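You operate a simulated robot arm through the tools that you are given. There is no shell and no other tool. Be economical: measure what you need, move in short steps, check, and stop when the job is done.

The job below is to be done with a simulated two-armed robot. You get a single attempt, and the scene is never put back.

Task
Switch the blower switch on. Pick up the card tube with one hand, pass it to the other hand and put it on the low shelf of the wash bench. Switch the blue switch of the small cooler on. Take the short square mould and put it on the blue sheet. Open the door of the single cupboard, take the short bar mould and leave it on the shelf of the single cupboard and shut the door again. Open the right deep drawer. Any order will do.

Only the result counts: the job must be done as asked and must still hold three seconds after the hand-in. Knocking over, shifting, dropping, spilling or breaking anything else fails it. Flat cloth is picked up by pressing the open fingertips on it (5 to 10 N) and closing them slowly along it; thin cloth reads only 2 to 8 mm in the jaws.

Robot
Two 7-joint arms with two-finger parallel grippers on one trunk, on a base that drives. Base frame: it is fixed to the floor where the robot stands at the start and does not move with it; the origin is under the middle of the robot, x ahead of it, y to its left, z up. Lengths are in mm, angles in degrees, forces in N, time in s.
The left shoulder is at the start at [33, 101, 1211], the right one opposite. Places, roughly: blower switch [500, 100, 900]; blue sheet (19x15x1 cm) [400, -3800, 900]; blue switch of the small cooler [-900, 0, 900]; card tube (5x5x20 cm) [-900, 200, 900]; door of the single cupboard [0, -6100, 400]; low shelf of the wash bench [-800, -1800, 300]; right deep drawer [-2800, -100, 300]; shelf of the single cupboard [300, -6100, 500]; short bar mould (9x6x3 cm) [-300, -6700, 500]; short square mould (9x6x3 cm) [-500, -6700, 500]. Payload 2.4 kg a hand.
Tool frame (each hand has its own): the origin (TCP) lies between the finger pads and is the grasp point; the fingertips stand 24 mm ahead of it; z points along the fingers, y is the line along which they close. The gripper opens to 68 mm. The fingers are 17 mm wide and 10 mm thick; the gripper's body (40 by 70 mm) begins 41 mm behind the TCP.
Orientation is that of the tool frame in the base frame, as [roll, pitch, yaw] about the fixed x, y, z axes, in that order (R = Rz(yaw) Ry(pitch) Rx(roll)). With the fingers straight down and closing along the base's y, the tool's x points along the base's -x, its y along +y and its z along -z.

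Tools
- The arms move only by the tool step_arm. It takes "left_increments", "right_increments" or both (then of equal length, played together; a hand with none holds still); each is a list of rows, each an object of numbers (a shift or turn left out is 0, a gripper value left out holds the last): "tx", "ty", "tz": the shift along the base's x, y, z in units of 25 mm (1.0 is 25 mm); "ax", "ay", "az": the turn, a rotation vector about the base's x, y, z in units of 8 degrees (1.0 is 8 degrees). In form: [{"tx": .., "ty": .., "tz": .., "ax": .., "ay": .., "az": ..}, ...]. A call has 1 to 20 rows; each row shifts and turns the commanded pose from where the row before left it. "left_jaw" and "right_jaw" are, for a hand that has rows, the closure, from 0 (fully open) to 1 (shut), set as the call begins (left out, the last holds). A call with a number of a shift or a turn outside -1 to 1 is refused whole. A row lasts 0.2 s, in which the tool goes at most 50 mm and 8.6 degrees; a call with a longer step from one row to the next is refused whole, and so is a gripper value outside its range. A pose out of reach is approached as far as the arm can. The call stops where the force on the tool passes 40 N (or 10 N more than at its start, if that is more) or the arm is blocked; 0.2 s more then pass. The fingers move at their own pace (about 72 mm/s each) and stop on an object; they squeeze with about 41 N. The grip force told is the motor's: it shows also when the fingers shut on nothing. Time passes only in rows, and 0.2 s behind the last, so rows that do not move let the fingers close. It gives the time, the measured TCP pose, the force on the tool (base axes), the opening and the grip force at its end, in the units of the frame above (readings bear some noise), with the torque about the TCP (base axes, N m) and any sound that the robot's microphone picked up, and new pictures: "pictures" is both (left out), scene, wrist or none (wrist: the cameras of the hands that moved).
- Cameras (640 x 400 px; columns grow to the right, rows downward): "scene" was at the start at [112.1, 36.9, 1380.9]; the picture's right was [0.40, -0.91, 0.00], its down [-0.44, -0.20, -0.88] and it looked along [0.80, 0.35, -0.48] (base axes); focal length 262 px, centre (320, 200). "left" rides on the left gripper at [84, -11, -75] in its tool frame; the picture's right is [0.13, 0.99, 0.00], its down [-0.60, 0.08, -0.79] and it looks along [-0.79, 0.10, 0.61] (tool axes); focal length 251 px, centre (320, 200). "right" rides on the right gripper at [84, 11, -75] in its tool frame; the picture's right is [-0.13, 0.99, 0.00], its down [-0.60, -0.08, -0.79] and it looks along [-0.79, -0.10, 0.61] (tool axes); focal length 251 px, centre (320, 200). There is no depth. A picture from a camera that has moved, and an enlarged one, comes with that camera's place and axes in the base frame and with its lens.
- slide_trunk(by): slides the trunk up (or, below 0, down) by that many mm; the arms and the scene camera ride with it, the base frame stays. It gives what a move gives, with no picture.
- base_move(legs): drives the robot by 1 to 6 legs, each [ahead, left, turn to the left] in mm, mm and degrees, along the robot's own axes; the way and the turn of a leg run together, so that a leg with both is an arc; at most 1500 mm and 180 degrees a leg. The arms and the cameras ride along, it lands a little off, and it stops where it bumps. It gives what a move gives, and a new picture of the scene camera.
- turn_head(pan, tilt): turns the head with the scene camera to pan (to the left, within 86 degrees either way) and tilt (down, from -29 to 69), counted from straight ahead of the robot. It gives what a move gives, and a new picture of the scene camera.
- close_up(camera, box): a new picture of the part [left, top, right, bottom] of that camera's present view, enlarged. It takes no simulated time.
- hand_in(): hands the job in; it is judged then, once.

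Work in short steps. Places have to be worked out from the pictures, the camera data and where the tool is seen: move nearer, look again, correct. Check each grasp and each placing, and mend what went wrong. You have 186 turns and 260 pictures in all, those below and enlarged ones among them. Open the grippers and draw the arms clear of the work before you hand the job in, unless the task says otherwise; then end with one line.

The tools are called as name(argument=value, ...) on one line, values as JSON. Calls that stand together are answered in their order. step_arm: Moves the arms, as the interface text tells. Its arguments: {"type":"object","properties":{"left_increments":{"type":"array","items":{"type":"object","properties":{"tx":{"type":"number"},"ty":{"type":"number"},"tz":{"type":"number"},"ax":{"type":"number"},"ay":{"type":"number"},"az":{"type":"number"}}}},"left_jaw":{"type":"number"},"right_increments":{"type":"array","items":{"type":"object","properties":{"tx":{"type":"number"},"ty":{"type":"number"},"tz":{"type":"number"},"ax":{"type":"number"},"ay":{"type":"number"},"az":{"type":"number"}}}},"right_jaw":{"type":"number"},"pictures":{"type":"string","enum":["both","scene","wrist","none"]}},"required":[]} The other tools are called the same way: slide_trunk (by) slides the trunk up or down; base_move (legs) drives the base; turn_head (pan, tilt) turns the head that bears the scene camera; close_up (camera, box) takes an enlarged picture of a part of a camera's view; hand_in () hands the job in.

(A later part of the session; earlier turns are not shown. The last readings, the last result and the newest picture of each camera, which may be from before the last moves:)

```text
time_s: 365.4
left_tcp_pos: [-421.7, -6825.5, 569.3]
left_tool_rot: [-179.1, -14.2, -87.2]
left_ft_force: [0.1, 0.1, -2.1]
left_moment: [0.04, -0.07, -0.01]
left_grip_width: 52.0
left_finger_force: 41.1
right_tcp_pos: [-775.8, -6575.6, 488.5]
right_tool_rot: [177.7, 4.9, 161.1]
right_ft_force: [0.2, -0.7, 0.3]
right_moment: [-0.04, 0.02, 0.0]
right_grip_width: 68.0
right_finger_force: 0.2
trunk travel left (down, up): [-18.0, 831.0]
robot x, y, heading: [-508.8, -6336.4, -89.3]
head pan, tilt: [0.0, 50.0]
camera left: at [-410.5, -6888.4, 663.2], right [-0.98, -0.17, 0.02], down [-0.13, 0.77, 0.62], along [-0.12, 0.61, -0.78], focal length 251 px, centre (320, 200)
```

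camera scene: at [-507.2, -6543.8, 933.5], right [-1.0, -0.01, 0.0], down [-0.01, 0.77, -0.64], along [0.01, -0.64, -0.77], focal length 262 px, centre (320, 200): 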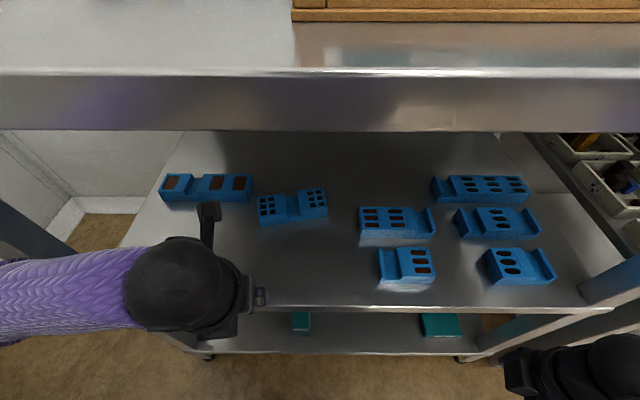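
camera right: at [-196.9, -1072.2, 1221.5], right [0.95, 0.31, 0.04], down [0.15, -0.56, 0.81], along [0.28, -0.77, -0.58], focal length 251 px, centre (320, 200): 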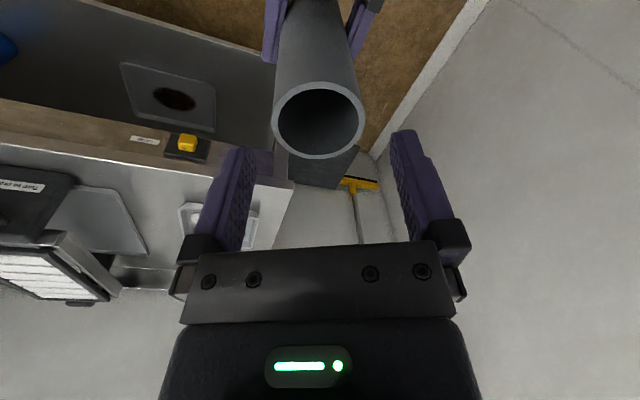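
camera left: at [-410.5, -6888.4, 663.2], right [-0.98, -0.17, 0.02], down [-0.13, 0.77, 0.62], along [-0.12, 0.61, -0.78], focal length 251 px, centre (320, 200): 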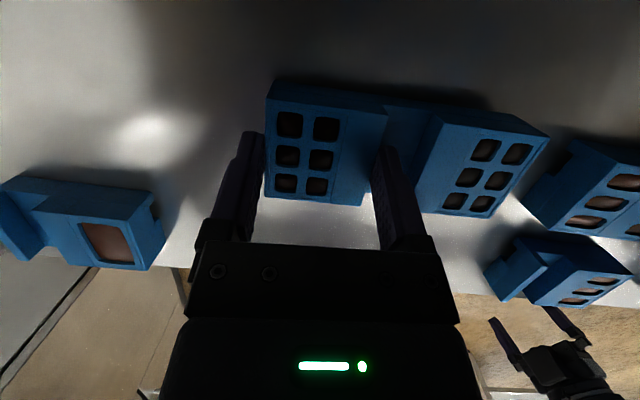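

Yaw is now ~0. Lower, release and raise.

step_arm(left_increments=[{"tz": -0.2}, {"tz": -0.12}, {}], pictures="none")

step_arm(left_increments=[{}, {}, {"tz": 0.4}, {"tz": 0.5}, {"ty": 0.6}, {"ty": 0.8}, {"ty": 0.8}, {"ty": 0.8}, {"ty": 0.8}, {"ty": 0.8}, {"ty": 0.8}, {"ty": 0.8}, {}], left_jaw=0.06, pictures="none")

close_up(camera="scene", box=[120, 140, 460, 330])

```text
time_s: 366.2
left_tcp_pos: [-422.6, -6825.4, 562.9]
left_tool_rot: [-179.2, -14.2, -87.3]
left_ft_force: [0.5, 0.2, -2.0]
left_moment: [-0.01, -0.05, 0.03]
left_grip_width: 51.9
left_finger_force: 40.5
right_tcp_pos: [-774.6, -6575.2, 488.0]
right_tool_rot: [177.5, 4.9, 161.0]
right_ft_force: [0.1, 0.6, -0.4]
right_moment: [0.04, 0.01, -0.01]
right_grip_width: 68.1
right_finger_force: 0.1
trunk travel left (down, up): [-18.0, 831.0]
robot x, y, heading: [-512.5, -6336.5, -89.6]
head pan, tilt: [0.0, 50.0]
```

```text
time_s: 369.0
left_tcp_pos: [-422.9, -6668.7, 584.4]
left_tool_rot: [-179.1, -14.2, -87.3]
left_ft_force: [-0.4, 0.1, -0.1]
left_moment: [-0.04, -0.01, 0.0]
left_grip_width: 63.9
left_finger_force: 0.1
right_tcp_pos: [-775.3, -6574.7, 489.1]
right_tool_rot: [177.5, 4.9, 161.0]
right_ft_force: [0.0, 0.3, 0.1]
right_moment: [-0.05, -0.01, 0.0]
right_grip_width: 67.9
right_finger_force: 0.1
trunk travel left (down, up): [-18.0, 831.0]
robot x, y, heading: [-508.0, -6335.6, -89.4]
head pan, tilt: [0.0, 50.0]
```

```text
1.88 times, centred on (290, 235) of scene
camera zoom: at [-507.2, -6543.8, 933.5], right [-1.0, -0.01, 0.0], down [-0.01, 0.77, -0.64], along [0.01, -0.64, -0.77], focal length 494 px, centre (376, 134)
```

zoom: 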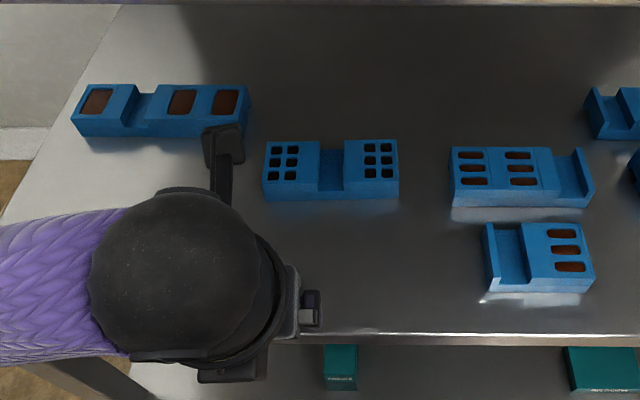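

The medium mould is back in line (within ~8 mm). Now the short bar mould (x≈-224…-319, front y≈-6716): shift the base left 78 / back 60, arm +50 x, then hover over it.

base_move(legs=[[-60, 78, 0]])

step_arm(left_increments=[{"tx": 0.7, "az": -0.35}, {"tx": 0.7}, {"tx": 0.6}, {"ty": -0.8}, {"ty": -0.8}, {"ty": -0.8}, {"ty": -0.8}, {}], pictures="wrist")

```text
time_s: 370.1
left_tcp_pos: [-347.9, -6609.6, 583.7]
left_tool_rot: [-179.1, -14.1, -87.2]
left_ft_force: [0.3, 0.5, 0.4]
left_moment: [0.01, -0.02, 0.01]
left_grip_width: 63.9
left_finger_force: 0.0
right_tcp_pos: [-700.1, -6516.4, 488.3]
right_tool_rot: [177.6, 4.9, 161.1]
right_ft_force: [1.1, -0.2, 0.2]
right_moment: [-0.03, 0.0, -0.02]
right_grip_width: 68.0
right_finger_force: 0.1
trunk travel left (down, up): [-18.0, 831.0]
robot x, y, heading: [-433.5, -6274.7, -89.3]
head pan, tilt: [0.0, 50.0]
camera scene: at [-432.2, -6484.2, 933.5], right [-1.0, -0.01, 0.0], down [-0.01, 0.77, -0.64], along [0.01, -0.64, -0.77], focal length 262 px, centre (320, 200)
```

scene: 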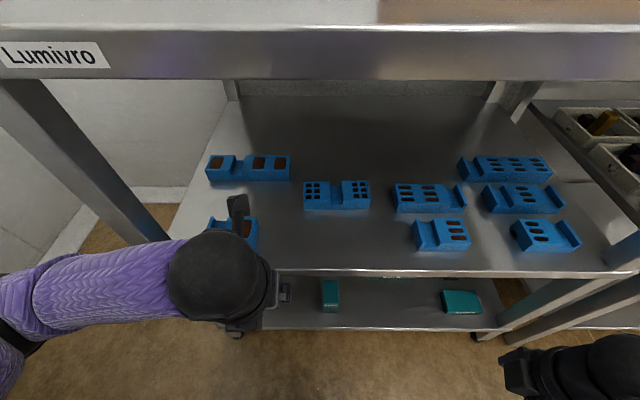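

```text
time_s: 371.9
left_tcp_pos: [-299.1, -6685.9, 582.6]
left_tool_rot: [-179.1, -14.3, -89.9]
left_ft_force: [-0.8, 0.7, -0.4]
left_moment: [0.0, -0.02, -0.02]
left_grip_width: 63.9
left_finger_force: 0.2
right_tcp_pos: [-701.0, -6516.2, 487.8]
right_tool_rot: [177.6, 5.0, 161.1]
right_ft_force: [0.0, -0.1, 0.1]
right_moment: [0.01, 0.0, 0.02]
right_grip_width: 68.2
right_finger_force: 0.1
trunk travel left (down, up): [-18.0, 831.0]
robot x, y, heading: [-433.7, -6276.5, -89.4]
head pan, tilt: [0.0, 50.0]
camera left: at [-289.5, -6751.2, 676.4], right [-0.99, -0.13, 0.02], down [-0.09, 0.78, 0.62], along [-0.09, 0.61, -0.79], focal length 251 px, centre (320, 200)
```

left: 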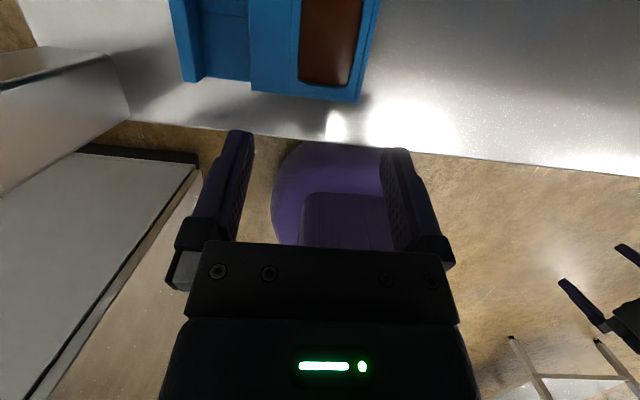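

Block centre ≈(-289, -6744). Move over it and descend to the gap floor.

step_arm(left_increments=[{"tx": 0.38, "ty": -0.7}, {"ty": -0.7}, {"ty": -0.7}, {"tz": -0.4}, {"tz": -0.35}, {"tz": -0.15}, {}], pictures="wrist")

```text
time_s: 373.5
left_tcp_pos: [-287.3, -6741.9, 561.5]
left_tool_rot: [-179.2, -14.3, -90.0]
left_ft_force: [-0.1, -0.4, -0.4]
left_moment: [-0.01, -0.01, -0.02]
left_grip_width: 64.3
left_finger_force: 0.1
right_tcp_pos: [-699.8, -6516.0, 488.5]
right_tool_rot: [177.5, 4.9, 161.1]
right_ft_force: [0.2, -0.1, -0.6]
right_moment: [-0.03, 0.01, 0.02]
right_grip_width: 68.3
right_finger_force: 0.1
trunk travel left (down, up): [-18.0, 831.0]
robot x, y, heading: [-432.6, -6279.7, -89.7]
head pan, tilt: [0.0, 50.0]
camera left: at [-279.4, -6805.8, 655.3], right [-0.99, -0.13, 0.02], down [-0.09, 0.78, 0.62], along [-0.09, 0.61, -0.78], focal length 251 px, centre (320, 200)
```

left: 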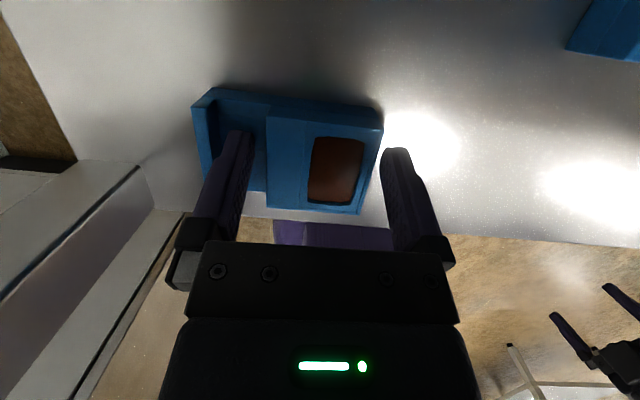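

Nearly centred; shift −2.5 mm, lower 2 mm, close, then lift 20 mm.

step_arm(left_increments=[{"tx": -0.1}, {"tz": -0.1}, {}], pictures="none")

step_arm(left_increments=[{}, {}, {}, {}, {"tz": 0.15}, {"tz": 0.25}, {"tz": 0.3}, {}], left_jaw=1, pictures="wrist")

```text
time_s: 374.3
left_tcp_pos: [-290.9, -6742.3, 560.5]
left_tool_rot: [-179.1, -14.3, -90.1]
left_ft_force: [1.4, -1.3, 8.5]
left_moment: [-0.02, -0.27, -0.01]
left_grip_width: 63.9
left_finger_force: 0.1
right_tcp_pos: [-700.7, -6516.9, 487.8]
right_tool_rot: [177.5, 4.9, 161.0]
right_ft_force: [0.3, -0.2, 0.8]
right_moment: [-0.01, 0.01, -0.01]
right_grip_width: 68.4
right_finger_force: 0.0
trunk travel left (down, up): [-18.0, 831.0]
robot x, y, heading: [-436.7, -6275.2, -89.5]
head pan, tilt: [0.0, 50.0]
```

```text
time_s: 376.1
left_tcp_pos: [-292.0, -6741.5, 575.6]
left_tool_rot: [-179.2, -14.2, -90.0]
left_ft_force: [-0.6, -0.2, -1.0]
left_moment: [0.0, 0.0, 0.0]
left_grip_width: 51.9
left_finger_force: 40.7
right_tcp_pos: [-699.9, -6516.2, 488.8]
right_tool_rot: [177.5, 5.0, 161.0]
right_ft_force: [0.2, -0.4, 0.2]
right_moment: [0.02, -0.01, 0.0]
right_grip_width: 68.2
right_finger_force: 0.1
trunk travel left (down, up): [-18.0, 831.0]
robot x, y, heading: [-436.7, -6273.3, -89.4]
head pan, tilt: [0.0, 50.0]
camera left: at [-283.3, -6805.4, 670.3], right [-0.99, -0.13, 0.02], down [-0.09, 0.78, 0.62], along [-0.09, 0.61, -0.78], focal length 251 px, centre (320, 200)
```

left: 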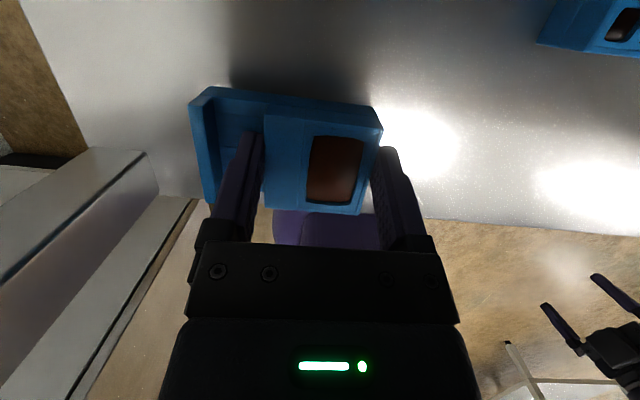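

Bar mould held at 52 mm. Withdraw from the shelf, back off, and turn to face the cupboard (+x).

step_arm(left_increments=[{"ty": 0.6, "tz": 0.2}, {"ty": 0.8}, {"ty": 0.8}, {"ty": 0.8}, {"ty": 0.8}, {"ty": 0.8}, {"ty": 0.8}, {}], pictures="none")

base_move(legs=[[-430, -230, 0], [0, 0, 89.5]])

step_arm(right_increments=[{"ay": -0.9, "tx": 0.3, "tz": 0.2}, {"ay": -0.9, "tx": 0.3, "tz": 0.2}, {"ay": -0.9, "tx": 0.3, "tz": 0.2}, {"ay": -0.9, "tx": 0.3, "tz": 0.2}, {"ay": -0.9, "tx": 0.3, "tz": 0.2}, {"ay": -0.9, "tx": 0.3, "tz": 0.2}, {"ay": -0.9, "tx": 0.3, "tz": 0.2}, {"ay": -0.9, "tx": 0.3, "tz": 0.2}, {"ay": -0.9, "tx": 0.3, "tz": 0.2}, {"ay": -0.9, "tx": 0.3, "tz": 0.2}, {"ay": -0.9, "tx": 0.3, "tz": 0.2}, {"ay": -0.9, "tx": 0.3, "tz": 0.2}, {"ay": -0.45}, {}], pictures="scene")

```text
time_s: 377.9
left_tcp_pos: [-291.4, -6608.1, 581.5]
left_tool_rot: [-179.1, -14.2, -90.1]
left_ft_force: [-0.6, -0.2, -0.9]
left_moment: [-0.02, 0.0, 0.02]
left_grip_width: 52.0
left_finger_force: 41.0
right_tcp_pos: [-699.5, -6517.1, 489.1]
right_tool_rot: [177.6, 4.9, 161.2]
right_ft_force: [0.5, 0.2, -1.4]
right_moment: [-0.01, -0.02, 0.02]
right_grip_width: 68.4
right_finger_force: 0.0
trunk travel left (down, up): [-18.0, 831.0]
robot x, y, heading: [-435.8, -6272.5, -89.4]
head pan, tilt: [0.0, 50.0]
```

```text
time_s: 384.5
left_tcp_pos: [-330.1, -5721.7, 582.1]
left_tool_rot: [-179.1, -14.2, -3.3]
left_ft_force: [-0.1, -0.9, -0.8]
left_moment: [-0.04, 0.0, -0.01]
left_grip_width: 51.4
left_finger_force: 41.1
right_tcp_pos: [-445.8, -6123.6, 488.6]
right_tool_rot: [177.5, 4.8, -112.2]
right_ft_force: [-0.2, -0.2, -0.6]
right_moment: [-0.01, 0.01, -0.03]
right_grip_width: 68.0
right_finger_force: 0.1
trunk travel left (down, up): [-18.0, 831.0]
robot x, y, heading: [-671.5, -5842.3, -2.7]
head pan, tilt: [0.0, 50.0]
camera scene: at [-461.3, -5854.3, 933.5], right [-0.05, -1.0, 0.0], down [-0.77, 0.04, -0.64], along [0.64, -0.03, -0.77], focal length 262 px, centre (320, 200)
```

scene: 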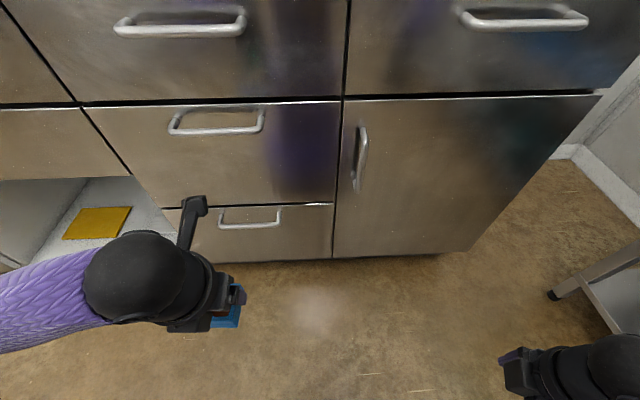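

```text
time_s: 387.5
left_tcp_pos: [-329.3, -5721.7, 581.8]
left_tool_rot: [-179.1, -14.2, -3.3]
left_ft_force: [0.4, 0.6, -1.1]
left_moment: [-0.04, 0.04, -0.02]
left_grip_width: 51.6
left_finger_force: 41.2
right_tcp_pos: [-355.7, -6123.2, 549.9]
right_tool_rot: [-90.4, 22.2, -84.7]
right_ft_force: [-0.1, -0.9, -0.1]
right_moment: [0.01, 0.02, -0.01]
right_grip_width: 68.1
right_finger_force: 0.0
trunk travel left (down, up): [-18.0, 831.0]
robot x, y, heading: [-670.5, -5842.6, -2.9]
head pan, tilt: [0.0, 50.0]
camera scene: at [-461.3, -5854.3, 933.5], right [-0.05, -1.0, 0.0], down [-0.77, 0.04, -0.64], along [0.64, -0.03, -0.77], focal length 262 px, centre (320, 200)
```

scene: 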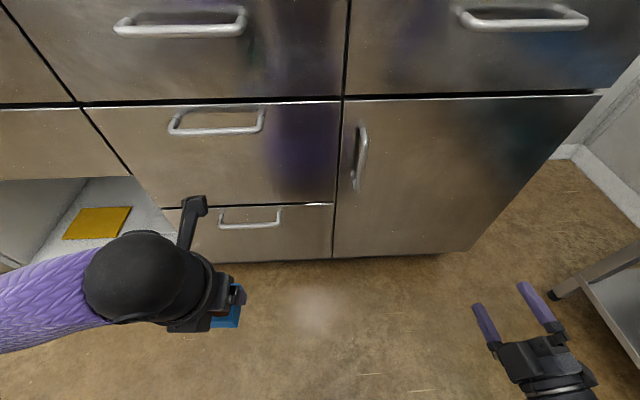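

The right tool now points at +x. The handle is a vertical bar at ≈[-75, -5949], z 500–665. Straighten the base, advance 130, roll the right tool 68° and move it in front of the handle.

base_move(legs=[[0, 0, 2.8], [125, 0, 0]])

step_arm(right_increments=[{"ax": 0.85, "ty": 0.63, "tz": 0.14}, {"ax": 0.85, "ty": 0.63, "tz": 0.14}, {"ax": 0.85, "ty": 0.63, "tz": 0.14}, {"ax": 0.85, "ty": 0.63, "tz": 0.14}, {"ax": 0.85, "ty": 0.63, "tz": 0.14}, {"ax": 0.85, "ty": 0.63, "tz": 0.14}, {"ax": 0.85, "ty": 0.63, "tz": 0.14}, {"ax": 0.85, "ty": 0.63, "tz": 0.14}, {"ax": 0.85, "ty": 0.63, "tz": 0.14}, {"ax": 0.85, "ty": 0.63, "tz": 0.14}, {}], pictures="both")

```text
time_s: 389.2
left_tcp_pos: [-213.6, -5704.2, 583.1]
left_tool_rot: [-179.0, -14.2, -0.4]
left_ft_force: [-0.3, 0.1, -0.6]
left_moment: [-0.01, 0.0, 0.03]
left_grip_width: 51.6
left_finger_force: 41.7
right_tcp_pos: [-219.4, -6105.5, 549.1]
right_tool_rot: [-90.4, 22.3, -82.1]
right_ft_force: [0.1, 0.4, -0.6]
right_moment: [0.02, 0.02, -0.01]
right_grip_width: 68.0
right_finger_force: 0.1
trunk travel left (down, up): [-18.0, 831.0]
robot x, y, heading: [-543.8, -5845.4, -0.1]
head pan, tilt: [0.0, 50.0]
camera scene: at [-337.6, -5843.9, 933.5], right [0.0, -1.0, 0.0], down [-0.77, 0.0, -0.64], along [0.64, 0.0, -0.77], focal length 262 px, centre (320, 200)
```

scene: 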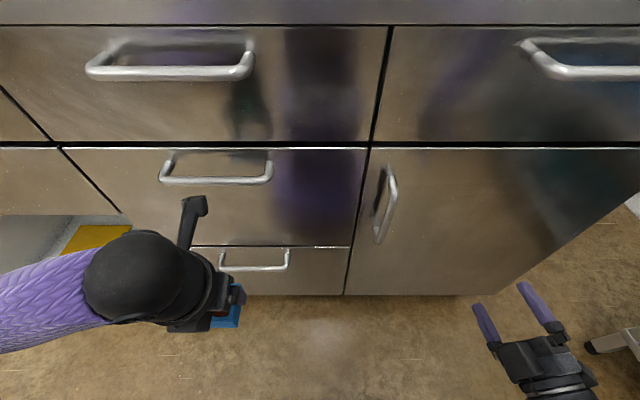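

```text
time_s: 391.6
left_tcp_pos: [-212.4, -5704.0, 581.6]
left_tool_rot: [-179.2, -14.2, -0.4]
left_ft_force: [0.2, -1.0, -0.9]
left_moment: [0.01, -0.02, 0.01]
left_grip_width: 51.8
left_finger_force: 41.3
right_tcp_pos: [-218.7, -5949.0, 583.3]
right_tool_rot: [-0.2, 82.6, 3.2]
right_ft_force: [0.4, 0.1, -0.3]
right_moment: [0.01, -0.03, 0.01]
right_grip_width: 68.0
right_finger_force: 0.0
trunk travel left (down, up): [-18.0, 831.0]
robot x, y, heading: [-549.0, -5844.4, -0.2]
head pan, tilt: [0.0, 50.0]
camera scene: at [-337.6, -5843.8, 933.5], right [0.0, -1.0, 0.0], down [-0.77, 0.0, -0.64], along [0.64, 0.0, -0.77], focal length 262 px, centre (320, 200)
camera right: at [-283.4, -5942.3, 490.8], right [-0.08, 0.99, 0.13], down [-0.86, -0.13, 0.5], along [0.51, -0.07, 0.86], focal length 251 px, centre (320, 200)
```

scene: 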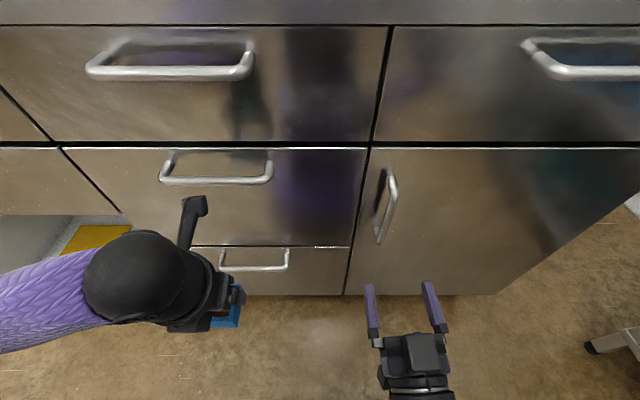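
right: 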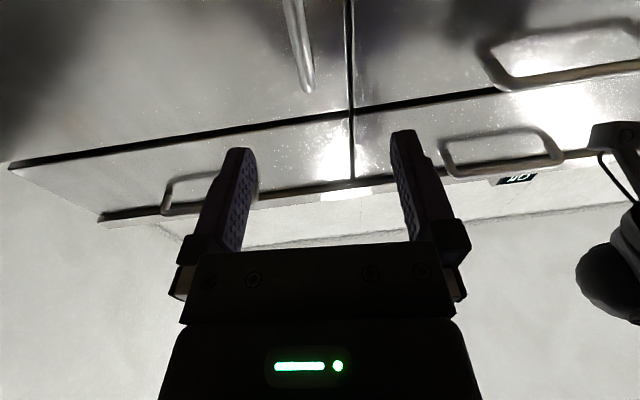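

Handle bar is ≈[-43, -5960]. Shift −11 mm in y and advance 125 mm, then check in the wrist view.

step_arm(right_increments=[{"ty": -0.44}, {"tx": 0.8}, {"tx": 0.8}, {"tx": 0.8}, {"tx": 0.8}, {"tx": 0.8}, {"tx": 0.8}, {}], pictures="wrist")

```text
time_s: 393.4
left_tcp_pos: [-212.1, -5704.4, 582.0]
left_tool_rot: [-179.3, -14.2, -0.6]
left_ft_force: [-0.2, 0.6, -1.2]
left_moment: [0.0, 0.01, -0.03]
left_grip_width: 51.4
left_finger_force: 40.6
right_tcp_pos: [-100.2, -5961.6, 584.9]
right_tool_rot: [-0.8, 82.6, 2.7]
right_ft_force: [0.0, -0.6, 0.5]
right_moment: [-0.03, 0.02, 0.02]
right_grip_width: 68.0
right_finger_force: 0.1
trunk travel left (down, up): [-18.0, 831.0]
robot x, y, heading: [-548.9, -5844.5, -0.1]
head pan, tilt: [0.0, 50.0]
camera right: at [-164.1, -5953.0, 492.3], right [-0.08, 0.99, 0.13], down [-0.86, -0.13, 0.5], along [0.51, -0.07, 0.86], focal length 251 px, centre (320, 200)
```

right: 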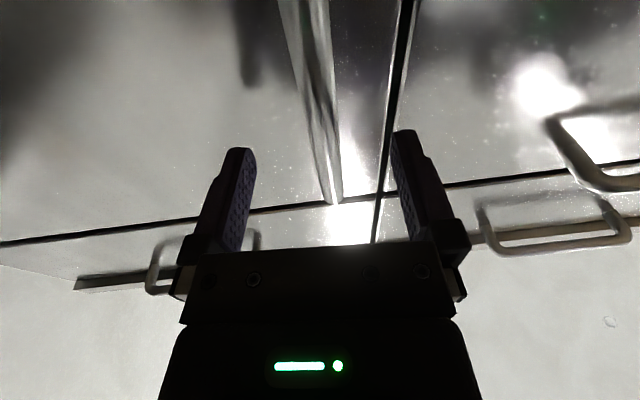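

The bar lies between the fingers. Advance 52 mm more and close.

step_arm(right_increments=[{"tx": 0.7}, {"tx": 0.7}, {"tx": 0.6}, {}], pictures="none")

step_arm(right_increments=[{}, {}, {}, {}], right_jaw=1, pictures="wrist")

```text
time_s: 394.0
left_tcp_pos: [-212.2, -5704.7, 581.9]
left_tool_rot: [-179.2, -14.2, -0.7]
left_ft_force: [0.5, -0.2, -0.9]
left_moment: [-0.02, -0.01, 0.01]
left_grip_width: 51.8
left_finger_force: 41.1
right_tcp_pos: [-70.6, -5960.6, 582.9]
right_tool_rot: [-1.2, 82.7, 2.0]
right_ft_force: [-17.4, 0.0, 5.9]
right_moment: [-0.19, -0.07, -0.69]
right_grip_width: 67.5
right_finger_force: 0.0
trunk travel left (down, up): [-18.0, 831.0]
robot x, y, heading: [-550.6, -5842.7, -0.0]
head pan, tilt: [0.0, 50.0]
stopped in row 3 (right hand): the force on the tool passed its limit at 66 N (the readings are from after the stop); the commanded pose is now the measured one
```

```text
time_s: 395.2
left_tcp_pos: [-214.4, -5702.5, 582.1]
left_tool_rot: [-179.2, -14.2, -0.4]
left_ft_force: [-0.5, 0.3, -0.5]
left_moment: [0.0, -0.01, 0.01]
left_grip_width: 51.9
left_finger_force: 41.0
right_tcp_pos: [-70.5, -5957.1, 580.5]
right_tool_rot: [0.1, 82.8, 4.1]
right_ft_force: [-1.7, 6.6, -0.6]
right_moment: [0.06, -0.25, -0.01]
right_grip_width: 13.7
right_finger_force: 33.3
trunk travel left (down, up): [-18.0, 831.0]
robot x, y, heading: [-544.2, -5842.9, -0.0]
head pan, tilt: [0.0, 50.0]
stopped in row 4 (right hand): the force on the tool passed its limit at 42 N (the readings are from after the stop); the commanded pose is now the measured one
camera right: at [-135.2, -5948.4, 490.2], right [-0.09, 0.99, 0.13], down [-0.85, -0.14, 0.5], along [0.51, -0.07, 0.86], focal length 251 px, centre (320, 200)
```

right: 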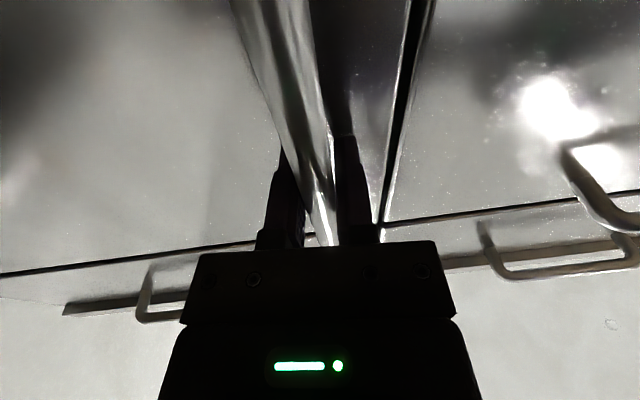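

Handle gripped (13.7 mm), door face x≈-46, hinge ≈(-46, -6366). Swing the door by driving the base on an arc about the hinge: two 10° steps.

base_move(legs=[[-87, -91, 10], [-87, -91, 10]])

```text
time_s: 396.4
left_tcp_pos: [-306.2, -5737.0, 582.2]
left_tool_rot: [-179.1, -14.1, 8.3]
left_ft_force: [-0.1, -0.3, -2.3]
left_moment: [-0.03, -0.03, -0.01]
left_grip_width: 51.7
left_finger_force: 40.7
right_tcp_pos: [-127.4, -5962.2, 581.3]
right_tool_rot: [1.1, 82.8, 14.4]
right_ft_force: [-1.2, 0.7, 2.6]
right_moment: [-0.21, 0.4, -0.2]
right_grip_width: 13.8
right_finger_force: 33.6
trunk travel left (down, up): [-18.0, 831.0]
robot x, y, heading: [-610.0, -5929.8, 8.9]
head pan, tilt: [0.0, 50.0]
stopped in leg 1: the force on the tool passed its limit at 43 N (the readings are from after the stop); the commanded pose is now the measured one
camera scene: at [-407.4, -5894.2, 933.5], right [0.16, -0.99, 0.0], down [-0.76, -0.12, -0.64], along [0.63, 0.1, -0.77], focal length 262 px, centre (320, 200)
```

scene: 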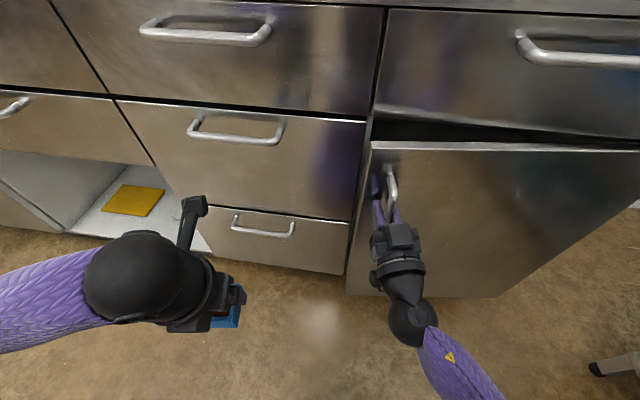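

The door follows (~8° open). Continue along the same arc in smaller legs.

base_move(legs=[[-45, -43, 5], [-45, -43, 5], [-45, -43, 5], [-45, -43, 5]])

base_move(legs=[[-45, -43, 5], [-45, -43, 5], [-45, -43, 5]])

```text
time_s: 399.4
left_tcp_pos: [-504.6, -5864.9, 581.9]
left_tool_rot: [-179.0, -14.1, 28.6]
left_ft_force: [0.2, -0.6, -1.6]
left_moment: [-0.02, 0.0, -0.01]
left_grip_width: 51.4
left_finger_force: 41.2
right_tcp_pos: [-259.0, -6012.6, 582.3]
right_tool_rot: [1.7, 83.0, 35.5]
right_ft_force: [-1.1, 0.7, 2.7]
right_moment: [-0.45, 0.4, -0.19]
right_grip_width: 13.7
right_finger_force: 33.6
trunk travel left (down, up): [-18.0, 831.0]
robot x, y, heading: [-727.4, -6150.2, 29.2]
head pan, tilt: [0.0, 50.0]
stopped in leg 4: the force on the tool passed its limit at 40 N (the readings are from after the stop); the commanded pose is now the measured one
camera scene: at [-544.8, -6047.4, 933.5], right [0.49, -0.87, 0.0], down [-0.67, -0.37, -0.64], along [0.56, 0.31, -0.77], focal length 262 px, centre (320, 200)
```

scene: 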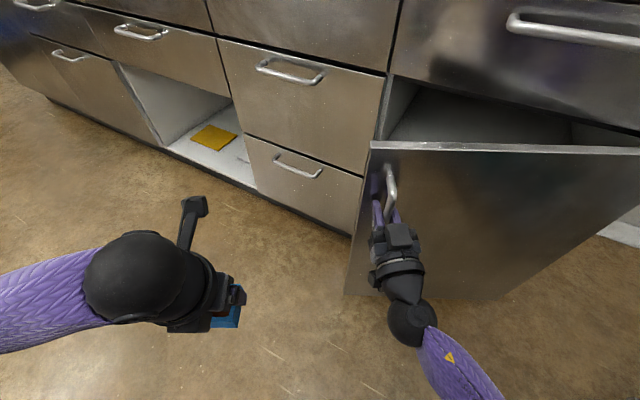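

```text
time_s: 401.5
left_tcp_pos: [-617.2, -5997.0, 582.8]
left_tool_rot: [-179.2, -14.1, 43.6]
left_ft_force: [0.7, 0.1, -1.1]
left_moment: [0.02, 0.02, 0.01]
left_grip_width: 51.6
left_finger_force: 41.1
right_tcp_pos: [-343.1, -6076.9, 581.9]
right_tool_rot: [1.2, 82.9, 50.2]
right_ft_force: [-10.3, 8.4, 3.0]
right_moment: [-0.18, 0.09, -0.29]
right_grip_width: 13.8
right_finger_force: 32.9
trunk travel left (down, up): [-18.0, 831.0]
robot x, y, heading: [-756.4, -6330.3, 44.4]
head pan, tilt: [0.0, 50.0]
camera scene: at [-609.2, -6184.5, 933.5], right [0.7, -0.72, 0.0], down [-0.55, -0.54, -0.64], along [0.46, 0.45, -0.77], focal length 262 px, centre (320, 200)
```

scene: 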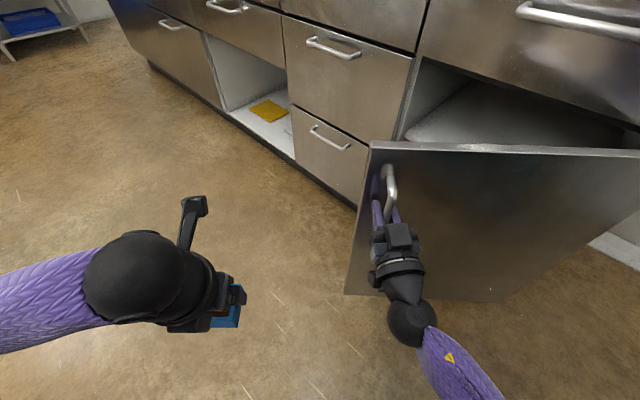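

Door is ~44° open and the base arc is running out of room. Release the handle, back out, go around to the west, and prepare to push the free edge southwards with the closed right hand.

step_arm(right_increments=[{}, {}, {}], right_jaw=0, pictures="none")

base_move(legs=[[-80, 0, 0], [-110, 105, 0], [0, 0, -44.4], [0, 495, 0]])

```text
time_s: 402.3
left_tcp_pos: [-616.3, -5997.5, 582.0]
left_tool_rot: [-179.1, -14.1, 43.7]
left_ft_force: [0.4, 0.3, -1.0]
left_moment: [-0.03, 0.0, -0.01]
left_grip_width: 51.6
left_finger_force: 41.2
right_tcp_pos: [-341.7, -6077.1, 581.8]
right_tool_rot: [1.7, 82.9, 50.7]
right_ft_force: [-0.4, -0.5, -0.7]
right_moment: [0.01, -0.03, 0.02]
right_grip_width: 67.7
right_finger_force: 0.1
trunk travel left (down, up): [-18.0, 831.0]
robot x, y, heading: [-761.2, -6331.0, 44.3]
head pan, tilt: [0.0, 50.0]
```

```text
time_s: 408.8
left_tcp_pos: [-649.2, -5765.1, 582.6]
left_tool_rot: [-179.1, -14.1, 0.8]
left_ft_force: [-0.6, 0.1, -0.2]
left_moment: [-0.04, -0.03, 0.01]
left_grip_width: 51.8
left_finger_force: 40.7
right_tcp_pos: [-500.9, -6011.0, 581.9]
right_tool_rot: [1.8, 82.9, 7.8]
right_ft_force: [0.4, -0.1, -0.5]
right_moment: [0.01, 0.02, 0.0]
right_grip_width: 68.1
right_finger_force: 0.0
trunk travel left (down, up): [-18.0, 831.0]
robot x, y, heading: [-980.4, -5910.9, 1.3]
head pan, tilt: [0.0, 50.0]
camera scene: at [-770.4, -5907.5, 933.5], right [0.02, -1.0, 0.0], down [-0.77, -0.02, -0.64], along [0.64, 0.02, -0.77], focal length 262 px, centre (320, 200)
```

scene: 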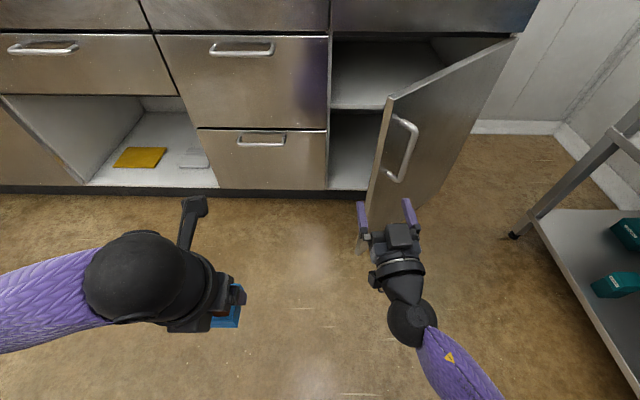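

The door stays put; free edge ≈(-354, -6025). Move 45 mm north, close the right jaw, advance 175, then sweep south/west to push the door further open.

base_move(legs=[[0, 48, -1.3], [170, 0, 0]])

step_arm(right_increments=[{}, {}, {}], right_jaw=1, pictures="none")

base_move(legs=[[0, -120, 0], [-30, -100, 0], [-50, -90, 0], [-50, -90, 0]])

```text
time_s: 410.9
left_tcp_pos: [-473.2, -5722.7, 581.6]
left_tool_rot: [-179.3, -14.1, -0.3]
left_ft_force: [0.2, -0.4, -0.6]
left_moment: [-0.05, 0.01, -0.01]
left_grip_width: 51.7
left_finger_force: 41.1
right_tcp_pos: [-333.7, -5963.1, 581.2]
right_tool_rot: [4.3, 83.0, 10.6]
right_ft_force: [-12.5, 18.8, 2.9]
right_moment: [-0.03, -0.01, 0.12]
right_grip_width: 52.3
right_finger_force: 0.0
trunk travel left (down, up): [-18.0, 831.0]
robot x, y, heading: [-806.6, -5861.7, 0.5]
head pan, tilt: [0.0, 50.0]
stopped in leg 2: the force on the tool passed its limit at 42 N (the readings are from after the stop); the commanded pose is now the measured one
camera scene: at [-597.5, -5862.2, 933.7], right [0.01, -1.0, 0.0], down [-0.77, 0.0, -0.64], along [0.64, 0.0, -0.77], focal length 262 px, centre (320, 200)
```

scene: 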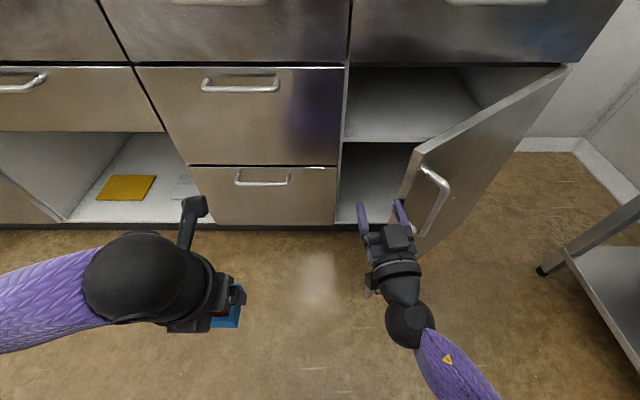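

```text
time_s: 411.7
left_tcp_pos: [-473.5, -5723.5, 582.5]
left_tool_rot: [-179.0, -14.1, -0.3]
left_ft_force: [0.3, 0.9, -0.7]
left_moment: [0.0, 0.04, 0.03]
left_grip_width: 51.5
left_finger_force: 40.6
right_tcp_pos: [-331.5, -5967.0, 580.3]
right_tool_rot: [3.9, 83.0, 9.8]
right_ft_force: [0.1, 0.6, 0.2]
right_moment: [0.02, 0.01, -0.04]
right_grip_width: 0.2
right_finger_force: 23.4
trunk travel left (down, up): [-18.0, 831.0]
robot x, y, heading: [-808.3, -5863.6, 0.5]
head pan, tilt: [0.0, 50.0]
```

```text
time_s: 412.6
left_tcp_pos: [-475.2, -5760.2, 580.9]
left_tool_rot: [-179.1, -14.1, -0.2]
left_ft_force: [0.4, -0.2, -1.3]
left_moment: [0.0, -0.01, 0.01]
left_grip_width: 51.4
left_finger_force: 41.1
right_tcp_pos: [-333.5, -5994.0, 580.1]
right_tool_rot: [6.8, 83.1, 14.5]
right_ft_force: [-2.7, 2.7, 3.4]
right_moment: [-0.03, -0.06, 0.08]
right_grip_width: 0.0
right_finger_force: 23.4
trunk travel left (down, up): [-18.0, 831.0]
robot x, y, heading: [-807.0, -5904.9, 0.3]
head pan, tilt: [0.0, 50.0]
stopped in leg 1: the force on the tool passed its limit at 70 N (the readings are from after the stop); the commanded pose is now the measured one
camera scene: at [-596.6, -5900.5, 933.5], right [0.01, -1.0, 0.0], down [-0.77, 0.0, -0.64], along [0.64, 0.0, -0.77], focal length 262 px, centre (320, 200)
```

scene: 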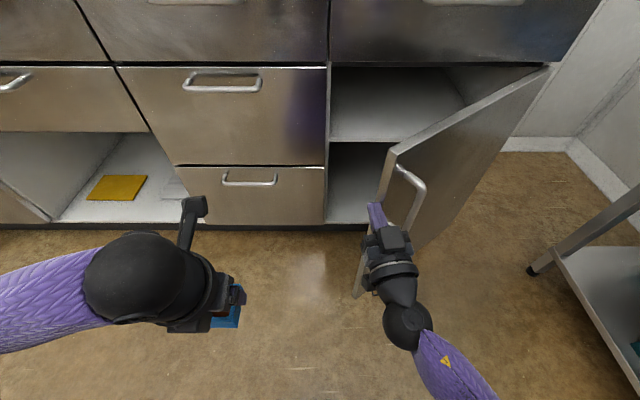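

The door swung slightly back (≈36–38°) and the fingertip just reaches its edge. Back north 20, advance 70 so the finger extends inside, then push south in small legs.

base_move(legs=[[0, 25, 0], [75, 0, 0], [0, -45, 0]])

base_move(legs=[[-5, -40, 0], [-8, -40, 0], [-10, -40, 0]])

```text
time_s: 414.4
left_tcp_pos: [-398.2, -5735.8, 581.7]
left_tool_rot: [-179.1, -14.1, 0.1]
left_ft_force: [0.2, -0.5, -1.2]
left_moment: [-0.01, 0.02, -0.02]
left_grip_width: 51.6
left_finger_force: 41.2
right_tcp_pos: [-260.6, -5963.0, 578.3]
right_tool_rot: [7.9, 83.4, 16.9]
right_ft_force: [-1.7, 4.6, 1.7]
right_moment: [-0.05, -0.02, -0.1]
right_grip_width: 0.0
right_finger_force: 24.0
trunk travel left (down, up): [-18.0, 831.0]
robot x, y, heading: [-727.7, -5878.5, 0.5]
head pan, tilt: [0.0, 50.0]
stopped in leg 3: the force on the tool passed its limit at 52 N (the readings are from after the stop); the commanded pose is now the measured one
camera scene: at [-521.3, -5876.3, 933.5], right [0.01, -1.0, 0.0], down [-0.77, -0.01, -0.64], along [0.64, 0.01, -0.77], focal length 262 px, centre (320, 200)
```

scene: 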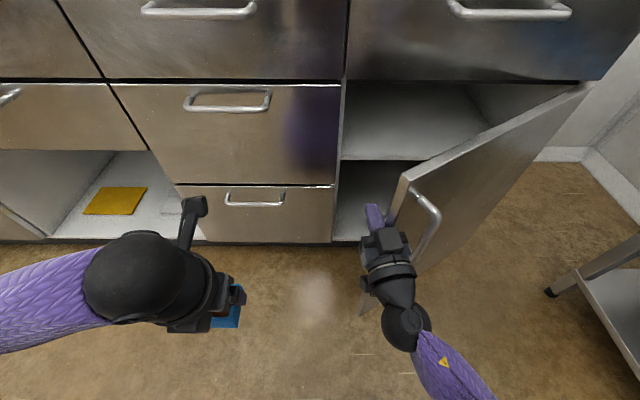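

```text
time_s: 415.1
left_tcp_pos: [-400.7, -5742.5, 581.1]
left_tool_rot: [-179.1, -14.0, 0.2]
left_ft_force: [-0.2, 0.4, -1.3]
left_moment: [-0.02, 0.01, 0.03]
left_grip_width: 51.6
left_finger_force: 41.2
right_tcp_pos: [-264.9, -5964.0, 578.5]
right_tool_rot: [9.3, 83.3, 19.6]
right_ft_force: [-4.0, 5.6, 1.9]
right_moment: [-0.06, 0.03, -0.14]
right_grip_width: 0.0
right_finger_force: 24.0
trunk travel left (down, up): [-18.0, 831.0]
robot x, y, heading: [-733.6, -5891.7, 0.8]
head pan, tilt: [0.0, 50.0]
stopped in leg 1: the force on the tool passed its limit at 60 N (the readings are from after the stop); the commanded pose is now the measured one
camera scene: at [-522.7, -5885.1, 933.5], right [0.01, -1.0, 0.0], down [-0.77, -0.01, -0.64], along [0.64, 0.01, -0.77], focal length 262 px, centre (320, 200)
```

scene: 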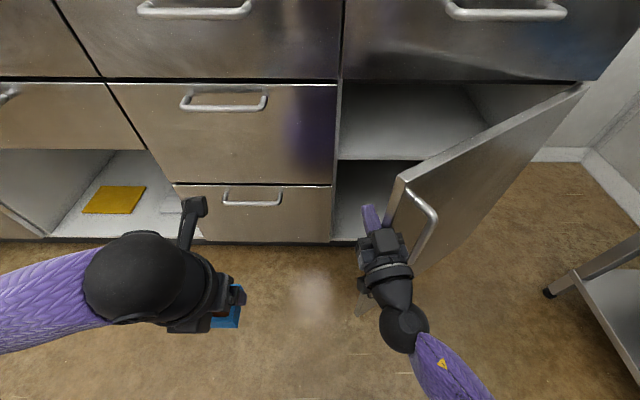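

The push approach sticks. Instead re-grip the handle from this heading (tool yaw ~20°), which leaves room for ~35° more of arc. Back off, open, and shift to line up with the bar at ≈(-280, -6051).

base_move(legs=[[-140, 0, 0]])

step_arm(right_increments=[{}, {}, {}], right_jaw=0, pictures="none")

base_move(legs=[[0, -129, 0]])

close_up(camera="right", box=[0, 0, 640, 400])

```text
time_s: 416.5
left_tcp_pos: [-541.0, -5746.1, 582.1]
left_tool_rot: [-179.1, -14.0, 0.2]
left_ft_force: [0.7, 0.3, -0.5]
left_moment: [-0.04, -0.02, 0.03]
left_grip_width: 51.6
left_finger_force: 40.4
right_tcp_pos: [-402.7, -5968.7, 578.8]
right_tool_rot: [9.4, 83.4, 19.6]
right_ft_force: [-0.6, -0.4, -0.3]
right_moment: [0.0, -0.02, -0.01]
right_grip_width: 0.0
right_finger_force: 24.1
trunk travel left (down, up): [-18.0, 831.0]
robot x, y, heading: [-877.7, -5891.4, 0.6]
head pan, tilt: [0.0, 50.0]
camera scene: at [-662.1, -5887.8, 933.4], right [0.01, -1.0, 0.0], down [-0.77, -0.01, -0.64], along [0.64, 0.01, -0.77], focal length 262 px, centre (320, 200)
```

scene: 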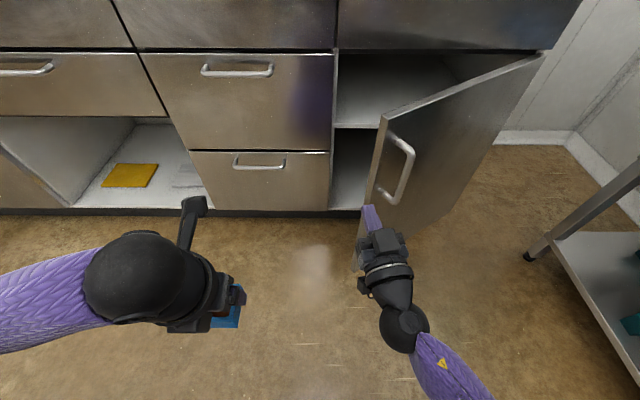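

```text
time_s: 417.3
left_tcp_pos: [-539.9, -5746.6, 581.3]
left_tool_rot: [-179.1, -14.0, 0.1]
left_ft_force: [0.6, 0.5, -0.9]
left_moment: [0.02, 0.0, -0.04]
left_grip_width: 51.4
left_finger_force: 40.8
right_tcp_pos: [-403.7, -5968.7, 579.4]
right_tool_rot: [9.4, 83.4, 19.6]
right_ft_force: [0.0, -0.6, 0.7]
right_moment: [-0.01, -0.02, 0.02]
right_grip_width: 68.1
right_finger_force: 0.1
trunk travel left (down, up): [-18.0, 831.0]
robot x, y, heading: [-868.8, -5890.8, 0.9]
head pan, tilt: [0.0, 50.0]
```

```text
time_s: 418.5
left_tcp_pos: [-538.0, -5874.3, 581.9]
left_tool_rot: [-179.2, -14.1, 0.3]
left_ft_force: [0.5, -0.5, -1.9]
left_moment: [-0.02, 0.01, 0.0]
left_grip_width: 51.4
left_finger_force: 41.0
right_tcp_pos: [-401.4, -6096.1, 579.1]
right_tool_rot: [9.4, 83.4, 19.6]
right_ft_force: [-0.3, -0.4, -1.0]
right_moment: [0.02, -0.02, -0.05]
right_grip_width: 67.8
right_finger_force: 0.0
trunk travel left (down, up): [-18.0, 831.0]
robot x, y, heading: [-871.6, -6018.1, 1.0]
head pan, tilt: [0.0, 50.0]
camera scene: at [-660.3, -6016.0, 933.5], right [0.01, -1.0, 0.0], down [-0.77, -0.01, -0.64], along [0.64, 0.01, -0.77], focal length 262 px, centre (320, 200)
```

scene: 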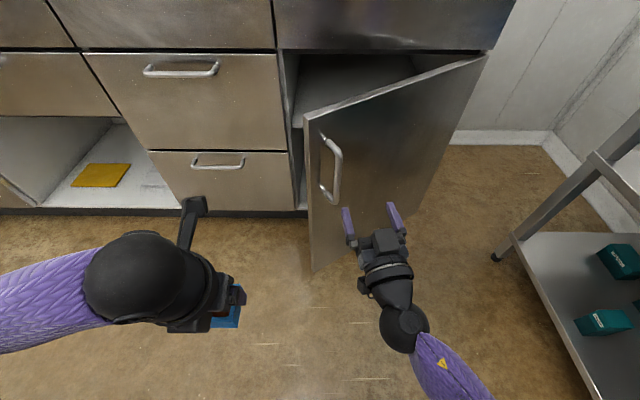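

```text
1.00 times, centred on (320, 200) of right (not enlarged: the box is as wide or as high as the picture)
camera zoom: at [-468.2, -6094.9, 488.1], right [-0.19, 0.97, 0.15], down [-0.83, -0.24, 0.51], along [0.53, -0.02, 0.85], focal length 251 px, centre (320, 200)
```

zoom: 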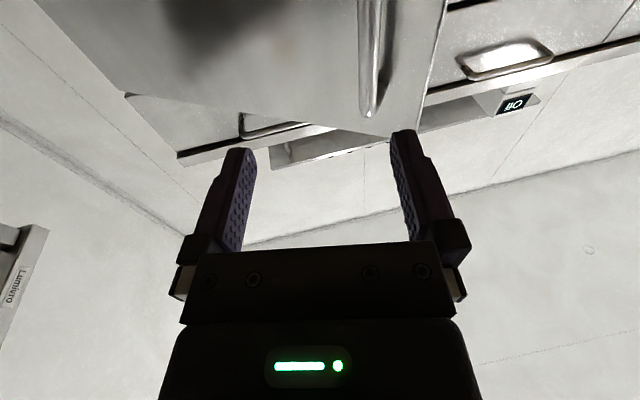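

The bar is at ≈(-275, -6034). Shift left 39, then advance along the tool direction 115 and grip.

base_move(legs=[[0, 39, 0], [112, 20, 0]])

step_arm(right_increments=[{}, {}, {}, {}], right_jaw=1, pictures="wrist")

```text
time_s: 420.2
left_tcp_pos: [-427.1, -5814.2, 581.4]
left_tool_rot: [-179.1, -14.0, 0.4]
left_ft_force: [0.5, -0.8, -0.1]
left_moment: [-0.03, 0.0, 0.01]
left_grip_width: 51.5
left_finger_force: 40.6
right_tcp_pos: [-290.7, -6036.1, 579.9]
right_tool_rot: [9.5, 83.4, 19.7]
right_ft_force: [0.8, -1.0, 0.1]
right_moment: [-0.02, -0.02, 0.01]
right_grip_width: 68.0
right_finger_force: 0.2
trunk travel left (down, up): [-18.0, 831.0]
robot x, y, heading: [-758.1, -5962.2, 0.8]
head pan, tilt: [0.0, 50.0]
camera scene: at [-549.7, -5956.0, 933.5], right [0.02, -1.0, 0.0], down [-0.77, -0.01, -0.64], along [0.64, 0.01, -0.77], focal length 262 px, centre (320, 200)
```

scene: 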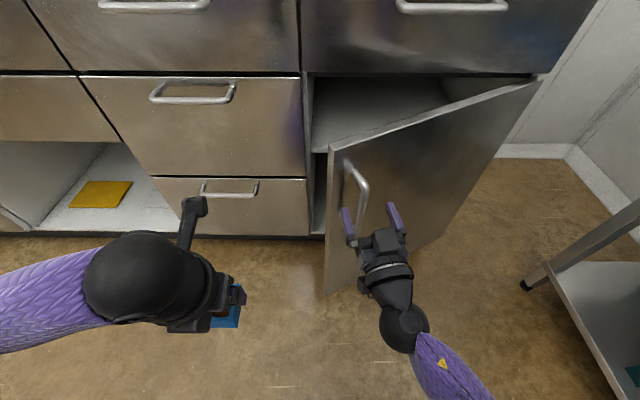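

```text
time_s: 421.3
left_tcp_pos: [-430.5, -5812.3, 582.3]
left_tool_rot: [-179.0, -14.0, 0.5]
left_ft_force: [1.1, 1.6, -0.4]
left_moment: [-0.03, -0.04, 0.01]
left_grip_width: 51.8
left_finger_force: 40.8
right_tcp_pos: [-293.0, -6030.3, 578.6]
right_tool_rot: [8.8, 83.3, 19.8]
right_ft_force: [-5.4, 5.9, 2.2]
right_moment: [-0.51, -0.52, 0.13]
right_grip_width: 13.6
right_finger_force: 33.9
trunk travel left (down, up): [-18.0, 831.0]
robot x, y, heading: [-760.2, -5958.7, 1.1]
head pan, tilt: [0.0, 50.0]
stopped in row 4 (right hand): the force on the tool passed its limit at 42 N (the readings are from after the stop); the commanded pose is now the measured one
camera right: at [-359.0, -6030.6, 488.3], right [-0.2, 0.97, 0.15], down [-0.82, -0.25, 0.51], along [0.53, -0.02, 0.85], focal length 251 px, centre (320, 200)
```

right: 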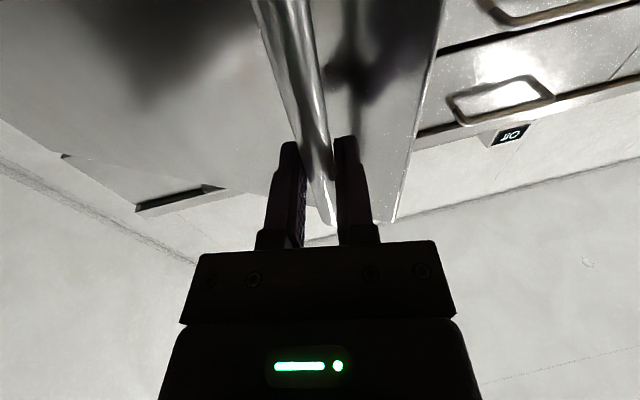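

Gripped again. Arc about the hinge: six 5° legs of [-36.5, -61.5, 5].

base_move(legs=[[-36.5, -61.5, 5], [-36.5, -61.5, 5], [-36.5, -61.5, 5], [-36.5, -61.5, 5], [-36.5, -61.5, 5], [-36.5, -61.5, 5]])

```text
time_s: 425.6
left_tcp_pos: [-655.1, -6076.2, 581.6]
left_tool_rot: [-179.1, -14.0, 30.9]
left_ft_force: [-0.4, -0.8, -1.4]
left_moment: [-0.02, -0.05, -0.02]
left_grip_width: 51.7
left_finger_force: 41.0
right_tcp_pos: [-428.0, -6194.8, 577.1]
right_tool_rot: [9.2, 83.5, 51.0]
right_ft_force: [-2.1, 1.2, 4.7]
right_moment: [-0.54, -0.36, 0.03]
right_grip_width: 13.9
right_finger_force: 34.1
trunk travel left (down, up): [-18.0, 831.0]
robot x, y, heading: [-868.3, -6370.1, 31.4]
head pan, tilt: [0.0, 50.0]
stopped in leg 6: the force on the tool passed its limit at 41 N (the readings are from after the stop); the commanded pose is now the measured one
camera scene: at [-688.1, -6260.3, 933.5], right [0.52, -0.85, 0.0], down [-0.65, -0.4, -0.64], along [0.55, 0.33, -0.77], focal length 262 px, centre (320, 200)
```

scene: 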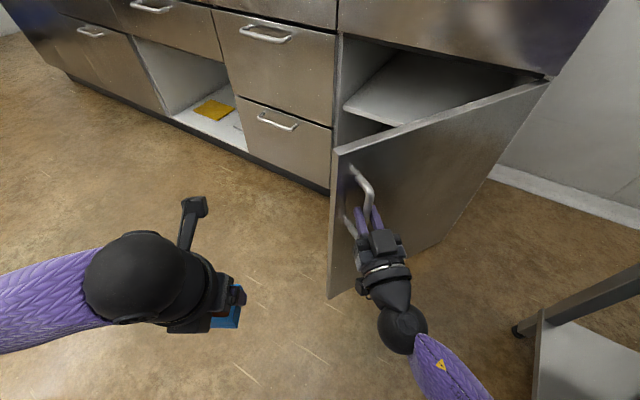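

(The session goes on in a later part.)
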